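You operate a simulated robot arm through the tools that you are given. There is no shell and no other tool. Be economical: measure what you need, move in short steps, check, and stop when the job is done.

The job below is to be done with a simulated robot arm. You get a single attempt, and the scene is never put back.

JOB
Take the wool bottle and put it on top of the brown box.

Only the result counts: the job must be done as asked and must still hold three seconds after the hand-in. Knocking over, shifting, dropping, spilling or breaking anything else fails it.

ROBOT AND FRAMES
A 7-joint arm with a two-finger parallel gripper, fixed in place. Base frame: the origin is at the foot of the arm, x ahead of it, y to its left, z up; the work surface is at about z = 0. Units: mm, degrees, N and s.
With the tool pointing down near the work surface it reaches from about 220 to 580 mm from the base axis. Its first joint turns from -66.0 to 66.0 degrees. Payload 2.5 kg.
The TCP is the grasp point between the finger pads, 23 mm short of the fingertips. In the tool frame z runs along the fingers and y along their closing line. Largest opening 94 mm; finger width 38, thickness 10; the body of the gripper, 54 by 96 mm, starts 39 mm behind the TCP.
Orientation is told as [roll, pitch, yaw] about the base's x, y, z axes, in that order, counted from this pose: with the fingers straight down and closing along the base's y, the tool's x points along the base's -x, its y along +y and its z along -z.

CONTROLS
- The arm moves only by the tool servo_tool. Its argument "rows" is a list of rows, each an object of numbers (a shift or turn left out is 0, a gripper value left out holds the last): "x", "y", "z": the shift along the tool's x, y, z in mm; "twist": the turn about the tool's z in degrees; "jaw": the gripper command, from -1 (shut) to 1 (fully open), values between in proportion. In form: [{"x": .., "y": .., "z": .., "twist": .., "jaw": ..}, ...]. A call has 1 to 20 rows; each row shifts and turns the commanded pose from where the row before left it, along the tool's axes as they then stand. Each row takes 0.2 s and may step no farther than 50 mm and 8.6 degrees from the row before; otherwise, or with a gripper value out of range, the whole call is refused. Where a pose cannot be reached the arm comes as near as it can. A force on the tool above 40 N (or 10 N above the force at the start of the call, whichever is more), or a blocked arm, ends the call early, and 0.2 s more pass. Each finger travels about 108 mm/s and halts on what it meets, pressing with about 36 N; the grip force reading is that of the motor and also rises with nothing between the fingers. The clock runs only during rows and for 0.2 s after the last one: add rows that do not move to give the fingers time. It gives the time, the measured TCP pose, the force on the tool (base axes), the opening and the grip force at its end, in the units of the frame above (readings bear some noise), and new pictures: "show" is both (left out), scene, wrist or none.
- Cameras (640 x 400 px; columns grow to the right, rows downward): "scene" is fixed at [131.8, -424, 534.3]; the picture's right is [0.67, -0.74, 0.00], its down [-0.50, -0.45, -0.74] and it looks along [0.55, 0.50, -0.67] (base axes); focal length 332 px, centre (320, 200). "wrist" rides on the gripper at [86, 16, -75] in the tool frame; the picture's right is [-0.18, 0.98, 0.00], its down [-0.58, -0.11, -0.81] and it looks along [-0.79, -0.15, 0.59] (tool axes); focal length 243 px, centre (320, 200). There is no depth. A picture from a camera that has moved, and an enlarged one, comes with that camera's place and axes in the base frame and with its lens.
- enlarge(camera, box): a new picture of the part [left, top, right, bottom] of that camera's present view, enlarged. The clock stands still meanwhile.
- job_done(): hands the job in; it is judged then, once.

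Work in short steps. Places have to be worked out from the pictures, the camera data and where the tool is seen: move nearer, look again, correct. Check each grasp and each placing, and mend what went wrong. You have 90 turns and 170 pictures in all, those below and enlarged ones among them. Open the gripper and draw the arm clear of the work before you hand the job in, unless the task says otherwise; then end with one line.

The tools are called after ">>>" as a command line: name --argument value ..., lists and objects as JSON in quotes. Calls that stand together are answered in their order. servo_tool: Moves the arm, as the interface text tells. Its arguments: {"type":"object","properties":{"rows":{"type":"array","items":{"type":"object","properties":{"x":{"type":"number"},"y":{"type":"number"},"z":{"type":"number"},"twist":{"type":"number"},"jaw":{"type":"number"}}}},"show":{"type":"string","enum":["both","scene","wrist","none"]}},"required":["rows"]} The other tools are called the same way: enlarge (camera, box) takes an enlarged picture of a part of a camera's view; job_done () hands the job in.

At the start:

```text
time_s: 0.0
ee_pos: [357.9, -293.8, 334.2]
tcp_rot: [0.0, 0.0, 0.0]
wrist_force: [-0.7, -0.4, -0.5]
gripper_width: 94.0
grasp_force: 0.0
```

scene: 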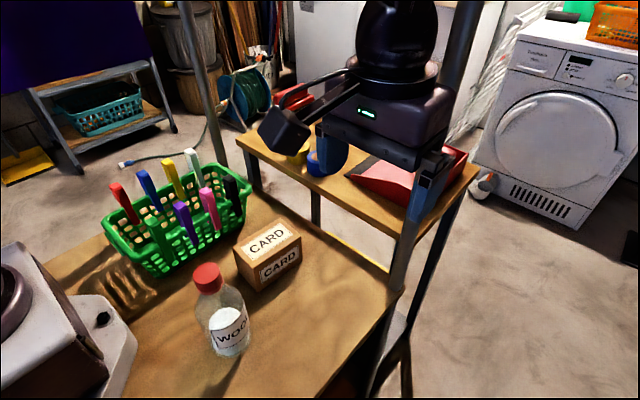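
wrist: 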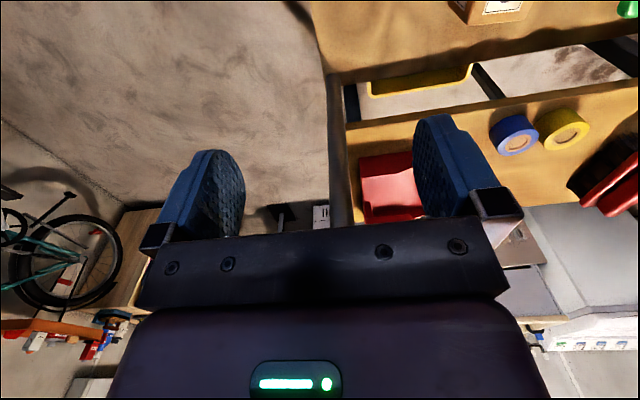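

I'll enlarge the bottle and box in the scene view to locate them.

>>> enlarge --camera "scene" --box '[160, 200, 320, 400]'

```text
2.00 times, centred on (240, 300) of scene
camera zoom: at [131.8, -424.0, 534.3], right [0.67, -0.74, 0.0], down [-0.5, -0.45, -0.74], along [0.55, 0.5, -0.67], focal length 663 px, centre (480, 0)
```

zoom: 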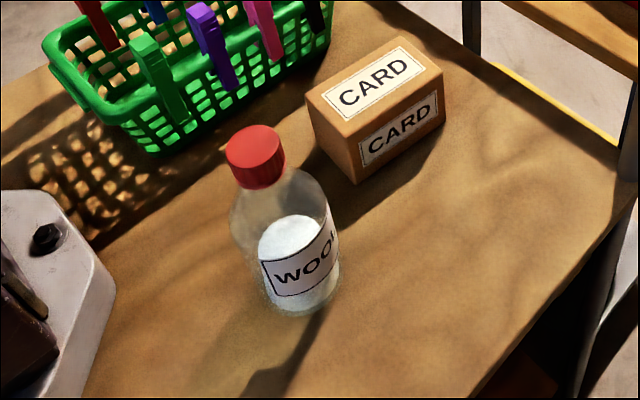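

Estimates: the bottle stands at about (217,-150) with its cap top near z≈192 and cap ≈34 mm wide. The box top is centred near (372,-75) at z≈57. I'll move above the bottle, high, and look again.

>>> servo_tool --rows '[{"x": 28, "y": 29, "z": 6, "jaw": 1}, {"x": 28, "y": 29, "z": 6}, {"x": 28, "y": 29, "z": 6}, {"x": 28, "y": 29, "z": 6}, {"x": 28, "y": 28, "z": 6}, {}]'

```text
time_s: 1.4
ee_pos: [217.9, -148.5, 304.3]
tcp_rot: [0.0, 0.0, -0.1]
wrist_force: [0.1, 0.2, -0.7]
gripper_width: 94.1
grasp_force: 0.0
camera wrist: at [133.8, -130.8, 378.3], right [0.19, 0.98, 0.0], down [0.58, -0.11, 0.81], along [0.79, -0.15, -0.59], focal length 243 px, centre (320, 200)
```

scene: 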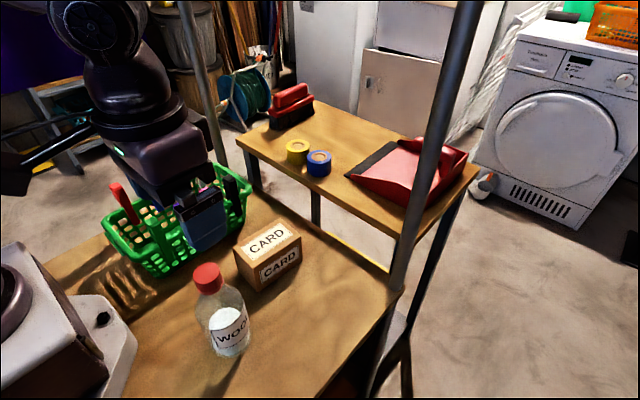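
wrist: 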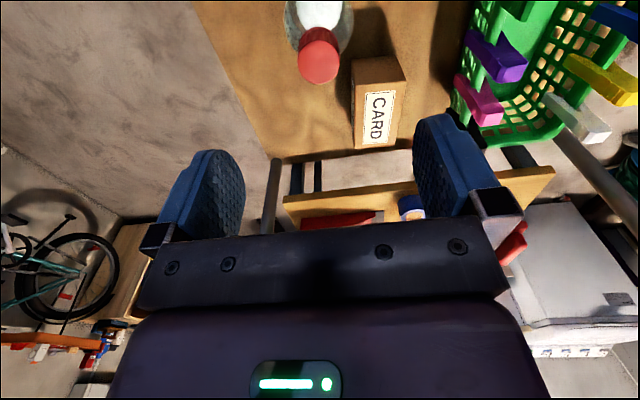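

The cap lies at about (218.5,-148), z≈188, right under the tool. I'm lowering partway and checking.

>>> servo_tool --rows '[{"z": 30}, {"z": 30}, {"z": 30}, {"z": 12}, {}]'

>>> enlarge --camera "scene" --box '[130, 200, 290, 300]'

```text
time_s: 2.6
ee_pos: [218.5, -148.9, 201.0]
tcp_rot: [0.0, 0.0, -0.1]
wrist_force: [-1.2, -0.3, 0.0]
gripper_width: 93.9
grasp_force: 0.1
camera wrist: at [135.2, -131.0, 275.4], right [0.18, 0.98, 0.0], down [0.58, -0.11, 0.81], along [0.79, -0.15, -0.59], focal length 243 px, centre (320, 200)
```

scene: 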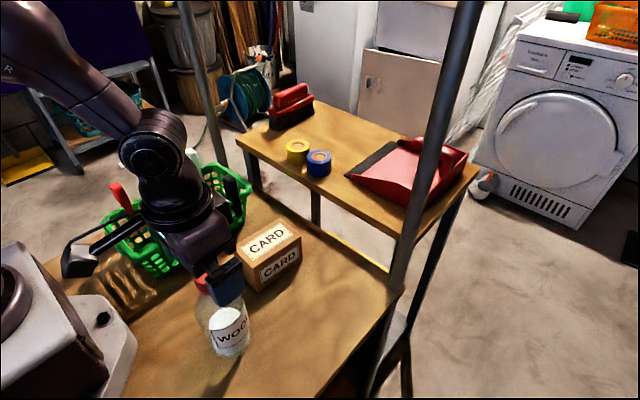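
wrist: 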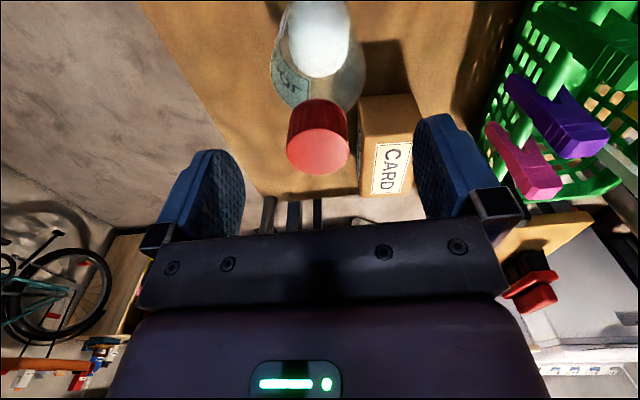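

```text
4.00 times, centred on (210, 250) of scene
camera zoom: at [131.8, -424.0, 534.3], right [0.67, -0.74, 0.0], down [-0.5, -0.45, -0.74], along [0.55, 0.5, -0.67], focal length 1327 px, centre (760, 0)
```

zoom: 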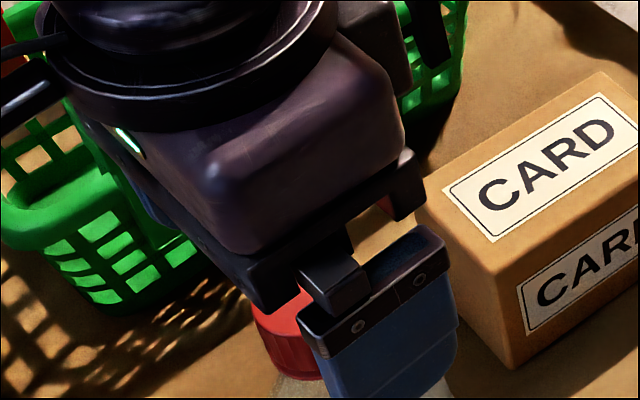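

The cap is centred between the fingers. I'll descend to about z=175 to straddle it and check before closing.

>>> servo_tool --rows '[{"z": 13}, {"z": 12}, {}]'

>>> enlarge --camera "scene" --box '[150, 240, 310, 340]'

```text
time_s: 3.4
ee_pos: [219.1, -147.7, 176.0]
tcp_rot: [0.0, 0.0, 0.0]
wrist_force: [0.5, 0.0, 0.4]
gripper_width: 94.0
grasp_force: 0.1
camera wrist: at [134.2, -130.5, 250.5], right [0.18, 0.98, 0.0], down [0.58, -0.11, 0.81], along [0.79, -0.15, -0.59], focal length 243 px, centre (320, 200)
```

scene: 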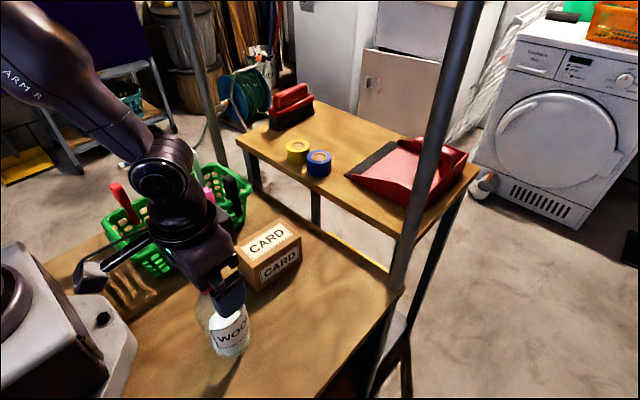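
wrist: 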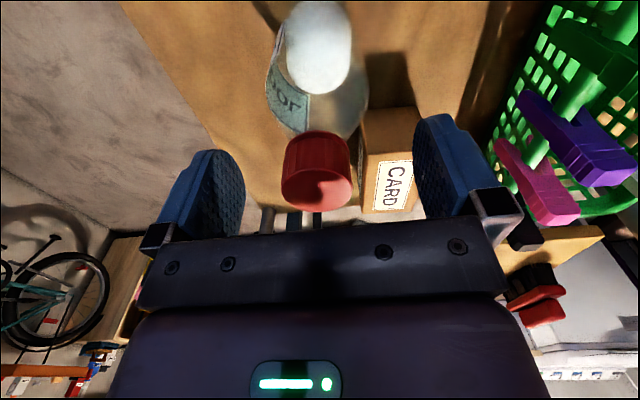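

```text
4.00 times, centred on (230, 290) of scene
camera zoom: at [131.8, -424.0, 534.3], right [0.67, -0.74, 0.0], down [-0.5, -0.45, -0.74], along [0.55, 0.5, -0.67], focal length 1327 px, centre (680, -160)
```

zoom: 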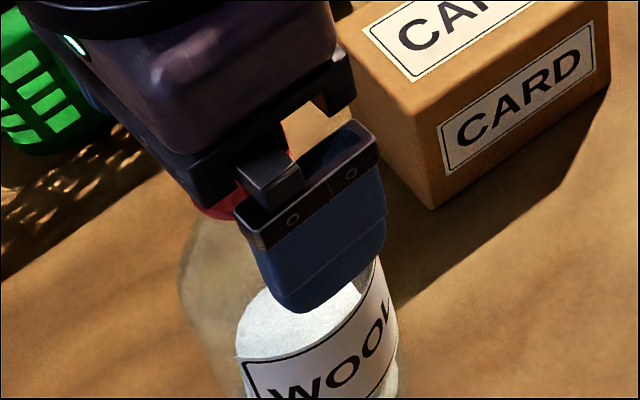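

Triangulating puts the cap at about x≈222, z≈155–178, so the pads already span it. I'll nudge 3 mm forward and 2 mm down, then close.

>>> servo_tool --rows '[{"x": -3, "z": 2}, {"jaw": 0.2}, {"jaw": -0.1}, {"jaw": -0.4}, {"jaw": -1}, {}, {}]'

```text
time_s: 5.0
ee_pos: [221.4, -147.8, 174.2]
tcp_rot: [0.0, 0.0, 0.0]
wrist_force: [0.6, -0.9, 0.0]
gripper_width: 32.2
grasp_force: 36.1
camera wrist: at [137.1, -130.6, 249.1], right [0.18, 0.98, 0.0], down [0.58, -0.11, 0.81], along [0.79, -0.15, -0.59], focal length 243 px, centre (320, 200)
```

scene: 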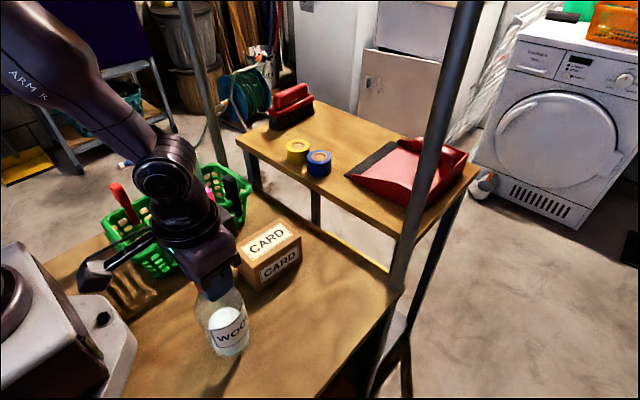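
wrist: 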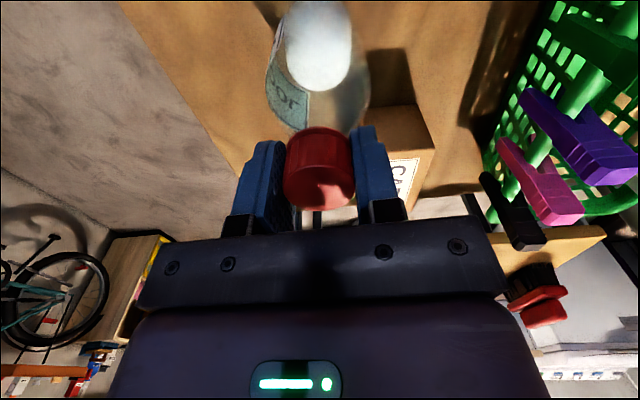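

The cap is held at 32 mm width. I'm lifting straight up slowly.

>>> servo_tool --rows '[{"z": -10}, {"z": -20}, {"z": -30}, {"z": -30}, {"z": -20}, {}]'

```text
time_s: 6.4
ee_pos: [219.9, -147.3, 286.5]
tcp_rot: [0.0, 0.0, 0.0]
wrist_force: [0.2, -0.4, -2.4]
gripper_width: 31.8
grasp_force: 35.8
camera wrist: at [135.9, -129.3, 360.4], right [0.18, 0.98, 0.0], down [0.58, -0.11, 0.81], along [0.79, -0.15, -0.59], focal length 243 px, centre (320, 200)
```

scene: 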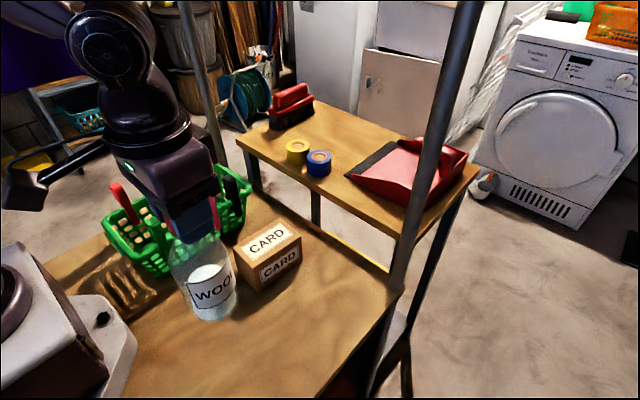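
wrist: 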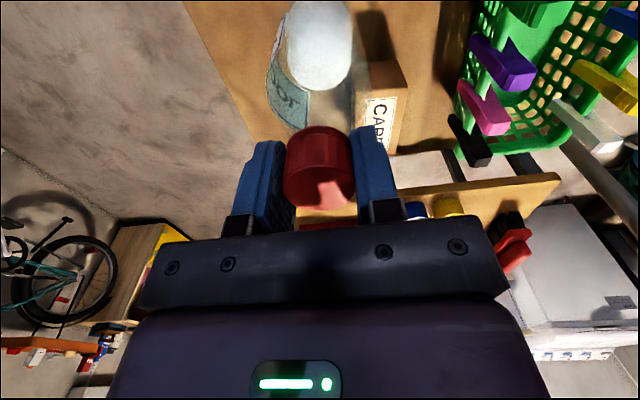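

The bottle is lifted, hanging straight, with its bottom at about z≈112. I'm carrying it over the box centre.

>>> servo_tool --rows '[{"x": -10, "y": 5}, {"x": -20, "y": 9}, {"x": -25, "y": 12}, {"x": -25, "y": 12}, {"x": -25, "y": 12}, {"x": -22, "y": 10}, {"x": -15, "y": 7}, {"x": -10, "y": 5}, {}, {}]'

>>> enlarge --camera "scene" --box '[190, 180, 350, 300]'

```text
time_s: 8.6
ee_pos: [372.5, -77.3, 285.6]
tcp_rot: [0.0, 0.0, 0.0]
wrist_force: [0.0, -0.6, -2.1]
gripper_width: 31.9
grasp_force: 35.9
camera wrist: at [288.2, -58.3, 359.6], right [0.18, 0.98, 0.0], down [0.58, -0.11, 0.81], along [0.79, -0.15, -0.59], focal length 243 px, centre (320, 200)
```

scene: 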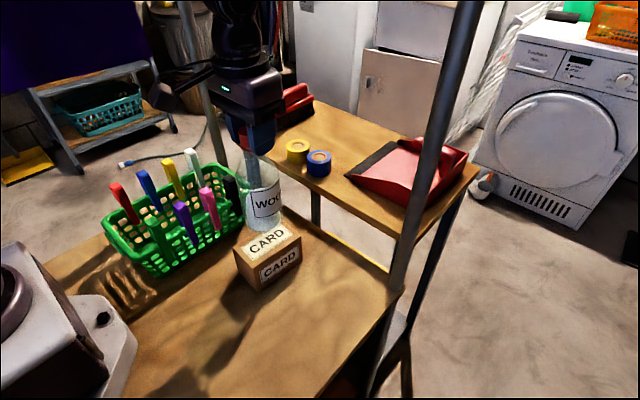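
wrist: 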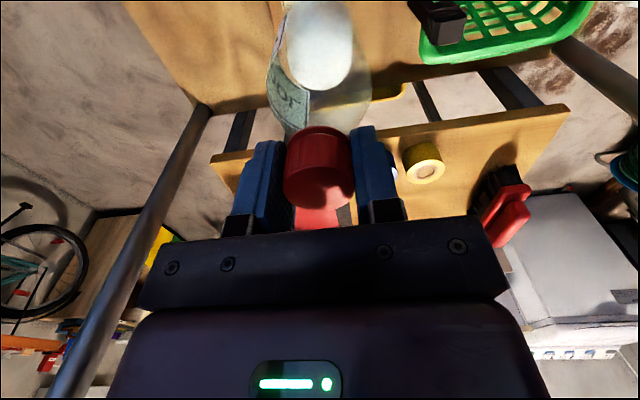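

```text
3.33 times, centred on (270, 240) of scene
camera zoom: at [131.8, -424.0, 534.3], right [0.67, -0.74, 0.0], down [-0.5, -0.45, -0.74], along [0.55, 0.5, -0.67], focal length 1106 px, centre (487, 67)
```

zoom: 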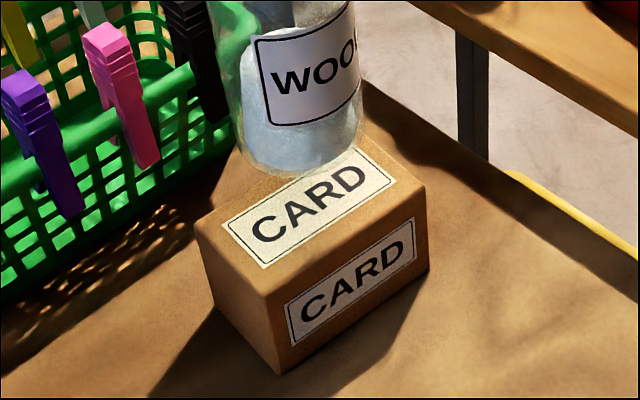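

Rechecking the box: height ≈67 and top centre ≈ (364,-80). I'm shifting slightly and lowering to about 10 mm above it, then checking.

>>> servo_tool --rows '[{"x": 8, "y": -3, "z": 8}, {"z": 12}, {"z": 12}, {}]' --show "none"

>>> enlarge --camera "scene" --box '[190, 180, 350, 300]'

```text
time_s: 9.6
ee_pos: [364.3, -79.1, 254.9]
tcp_rot: [0.0, 0.0, 0.0]
wrist_force: [-0.3, -0.2, -1.7]
gripper_width: 31.9
grasp_force: 36.2
```

```text
3.33 times, centred on (270, 240) of scene
camera zoom: at [131.8, -424.0, 534.3], right [0.67, -0.74, 0.0], down [-0.5, -0.45, -0.74], along [0.55, 0.5, -0.67], focal length 1106 px, centre (487, 67)
```

zoom: 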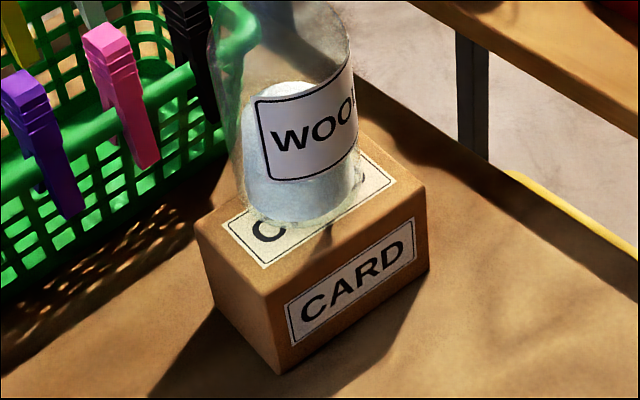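

The bottle is well over the label centre. I'm lowering in small steps and watching the force.

>>> servo_tool --rows '[{"z": 4}, {"z": 3}, {"z": 2}, {}]' --show "none"

>>> enlarge --camera "scene" --box '[190, 180, 350, 300]'

```text
time_s: 10.7
ee_pos: [367.3, -80.9, 249.2]
tcp_rot: [0.0, -0.7, 0.0]
wrist_force: [-3.6, 0.5, 11.4]
gripper_width: 32.2
grasp_force: 36.3
stopped in row 4: the force on the tool passed its limit (the readings are from after the stop); the commanded pose is now the measured one
```

```text
3.33 times, centred on (270, 240) of scene
camera zoom: at [131.8, -424.0, 534.3], right [0.67, -0.74, 0.0], down [-0.5, -0.45, -0.74], along [0.55, 0.5, -0.67], focal length 1106 px, centre (487, 67)
```

zoom: 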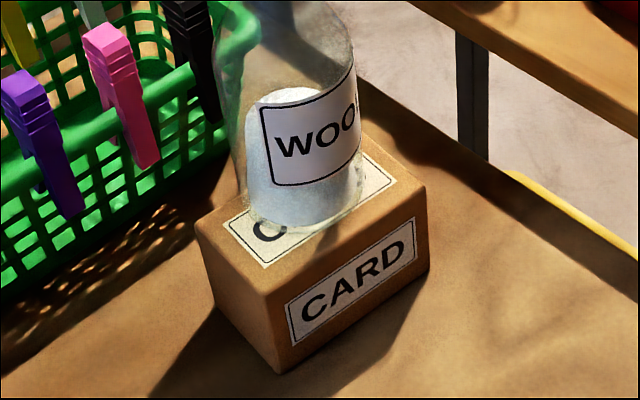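

Contact came at TCP z≈249, so the box is ≈75 mm tall and its centre is nearer (361,-86). The bottle sits about 10 mm too far back. I'll lift a little and shift by (-8,-9).

>>> servo_tool --rows '[{"z": -6}, {"z": -8}, {"x": 4, "y": -5}, {"x": 4, "y": -4}, {}, {}]' --show "wrist"

>>> enlarge --camera "scene" --box '[190, 180, 350, 300]'

```text
time_s: 12.1
ee_pos: [358.2, -89.9, 261.6]
tcp_rot: [-0.1, -0.5, 0.0]
wrist_force: [0.0, -0.3, -3.5]
gripper_width: 31.8
grasp_force: 36.0
camera wrist: at [273.4, -71.4, 335.2], right [0.18, 0.98, 0.0], down [0.57, -0.11, 0.81], along [0.8, -0.15, -0.58], focal length 243 px, centre (320, 200)
```

wrist: 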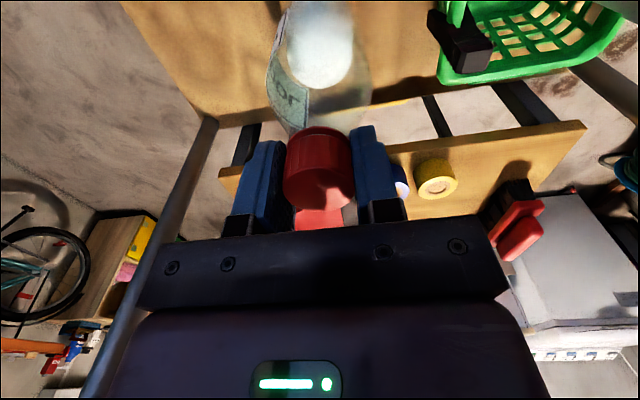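

```text
3.33 times, centred on (270, 240) of scene
camera zoom: at [131.8, -424.0, 534.3], right [0.67, -0.74, 0.0], down [-0.5, -0.45, -0.74], along [0.55, 0.5, -0.67], focal length 1106 px, centre (487, 67)
```

zoom: 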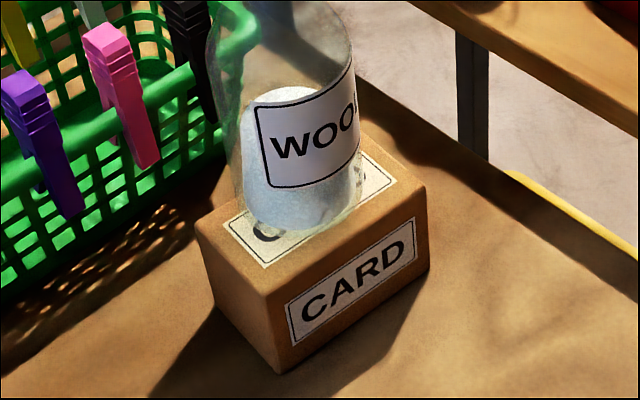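

After lowering, the base should land right on the label centre. I'm lowering gently.

>>> servo_tool --rows '[{"z": 4}, {"z": 3}, {"z": 2}, {"z": 1}, {}]' --show "none"

>>> enlarge --camera "scene" --box '[190, 180, 350, 300]'

```text
time_s: 13.3
ee_pos: [359.2, -89.7, 249.7]
tcp_rot: [-0.2, -0.5, 0.0]
wrist_force: [0.2, 0.6, -2.5]
gripper_width: 32.1
grasp_force: 35.9
```

```text
3.33 times, centred on (270, 240) of scene
camera zoom: at [131.8, -424.0, 534.3], right [0.67, -0.74, 0.0], down [-0.5, -0.45, -0.74], along [0.55, 0.5, -0.67], focal length 1106 px, centre (487, 67)
```

zoom: 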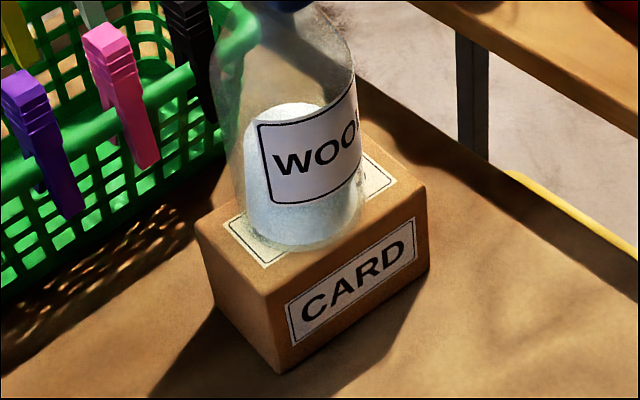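

It isn't touching yet. I'm going down in 1 mm steps.

>>> servo_tool --rows '[{"z": 1}, {}, {"z": 1}, {}]' --show "none"

```text
time_s: 14.3
ee_pos: [359.9, -90.7, 249.4]
tcp_rot: [-0.1, -0.6, 0.0]
wrist_force: [-0.7, 0.8, 0.5]
gripper_width: 31.7
grasp_force: 36.1
```

The force has risen from -2.5 to +0.5 N, so contact is starting. One more millimetre, then check.

>>> servo_tool --rows '[{"z": 0.7}, {}]' --show "none"

>>> enlarge --camera "scene" --box '[190, 180, 350, 300]'

```text
time_s: 14.9
ee_pos: [360.3, -89.8, 247.8]
tcp_rot: [0.0, -0.6, -0.1]
wrist_force: [-0.5, 0.0, 6.1]
gripper_width: 31.9
grasp_force: 35.8
```

```text
3.33 times, centred on (270, 240) of scene
camera zoom: at [131.8, -424.0, 534.3], right [0.67, -0.74, 0.0], down [-0.5, -0.45, -0.74], along [0.55, 0.5, -0.67], focal length 1106 px, centre (487, 67)
```

zoom: 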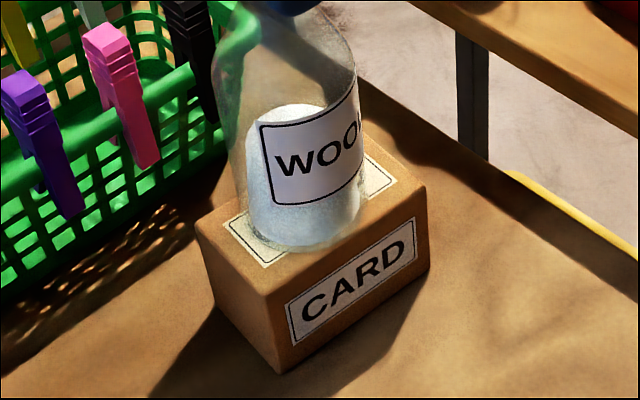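

The bottle is firmly seated and centred on the box. I'm opening the gripper gradually.

>>> servo_tool --rows '[{"jaw": -0.28}, {"jaw": -0.2}, {"jaw": 0}, {"jaw": 0.5}, {"jaw": 1}, {}, {}]'

```text
time_s: 16.5
ee_pos: [359.4, -89.8, 248.0]
tcp_rot: [0.0, -0.5, 0.0]
wrist_force: [0.0, 0.0, -0.2]
gripper_width: 94.2
grasp_force: 0.1
camera wrist: at [273.5, -71.9, 321.6], right [0.18, 0.98, 0.0], down [0.57, -0.11, 0.81], along [0.8, -0.15, -0.58], focal length 243 px, centre (320, 200)
```

scene: 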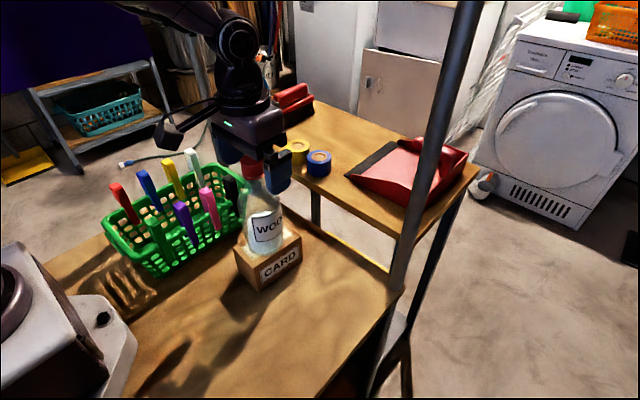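
wrist: 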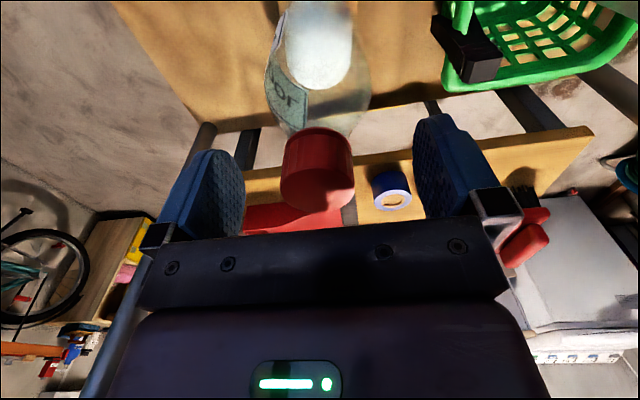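

The bottle stands free on the box. I'm retreating straight up and waiting to confirm that it's stable.

>>> servo_tool --rows '[{"z": -15}, {"z": -25}, {"z": -30}, {"z": -30}, {"x": 20, "y": -20}, {"x": 20, "y": -20}, {}, {}, {}, {}]'

>>> enlarge --camera "scene" --box '[190, 150, 350, 300]'

```text
time_s: 18.7
ee_pos: [317.3, -129.3, 347.6]
tcp_rot: [-0.2, -0.6, 0.1]
wrist_force: [-1.0, 0.1, -0.1]
gripper_width: 94.2
grasp_force: 0.0
camera wrist: at [232.7, -110.9, 421.5], right [0.18, 0.98, 0.0], down [0.57, -0.11, 0.81], along [0.8, -0.15, -0.58], focal length 243 px, centre (320, 200)
```

scene: 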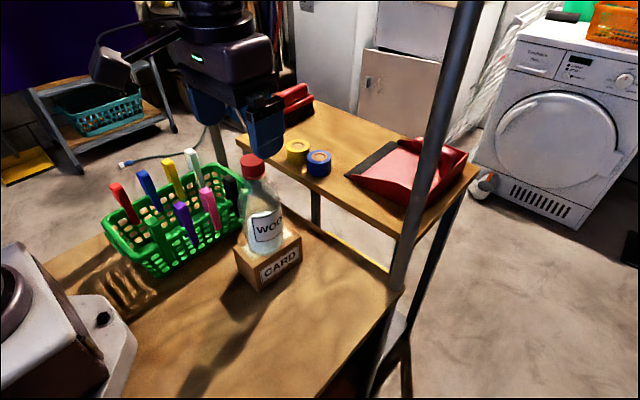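
wrist: 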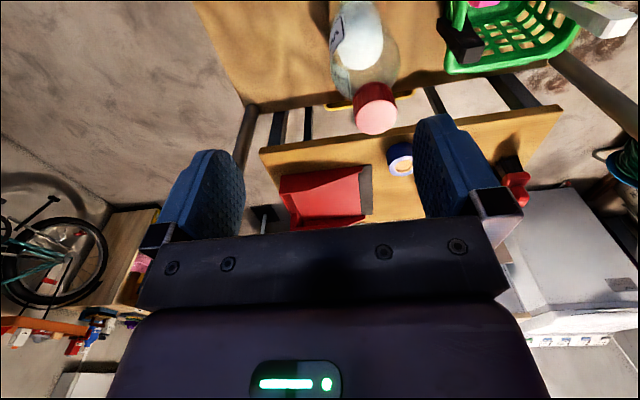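

```text
2.67 times, centred on (270, 225) of scene
camera zoom: at [131.8, -424.0, 534.3], right [0.67, -0.74, 0.0], down [-0.5, -0.45, -0.74], along [0.55, 0.5, -0.67], focal length 884 px, centre (453, 133)
```

zoom: 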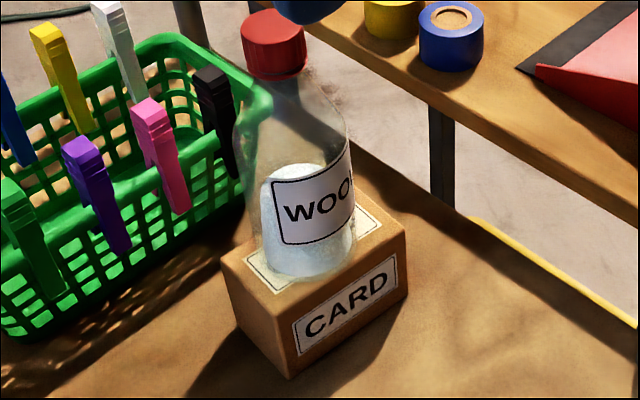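

The bottle stands upright and stable on the box, nothing else has moved, and the arm is clear. I'm handing in.

>>> job_done

```text
The job is handed in.
```

The wool bottle is standing upright, roughly centred on top of the brown box, with the gripper open and the arm clear.
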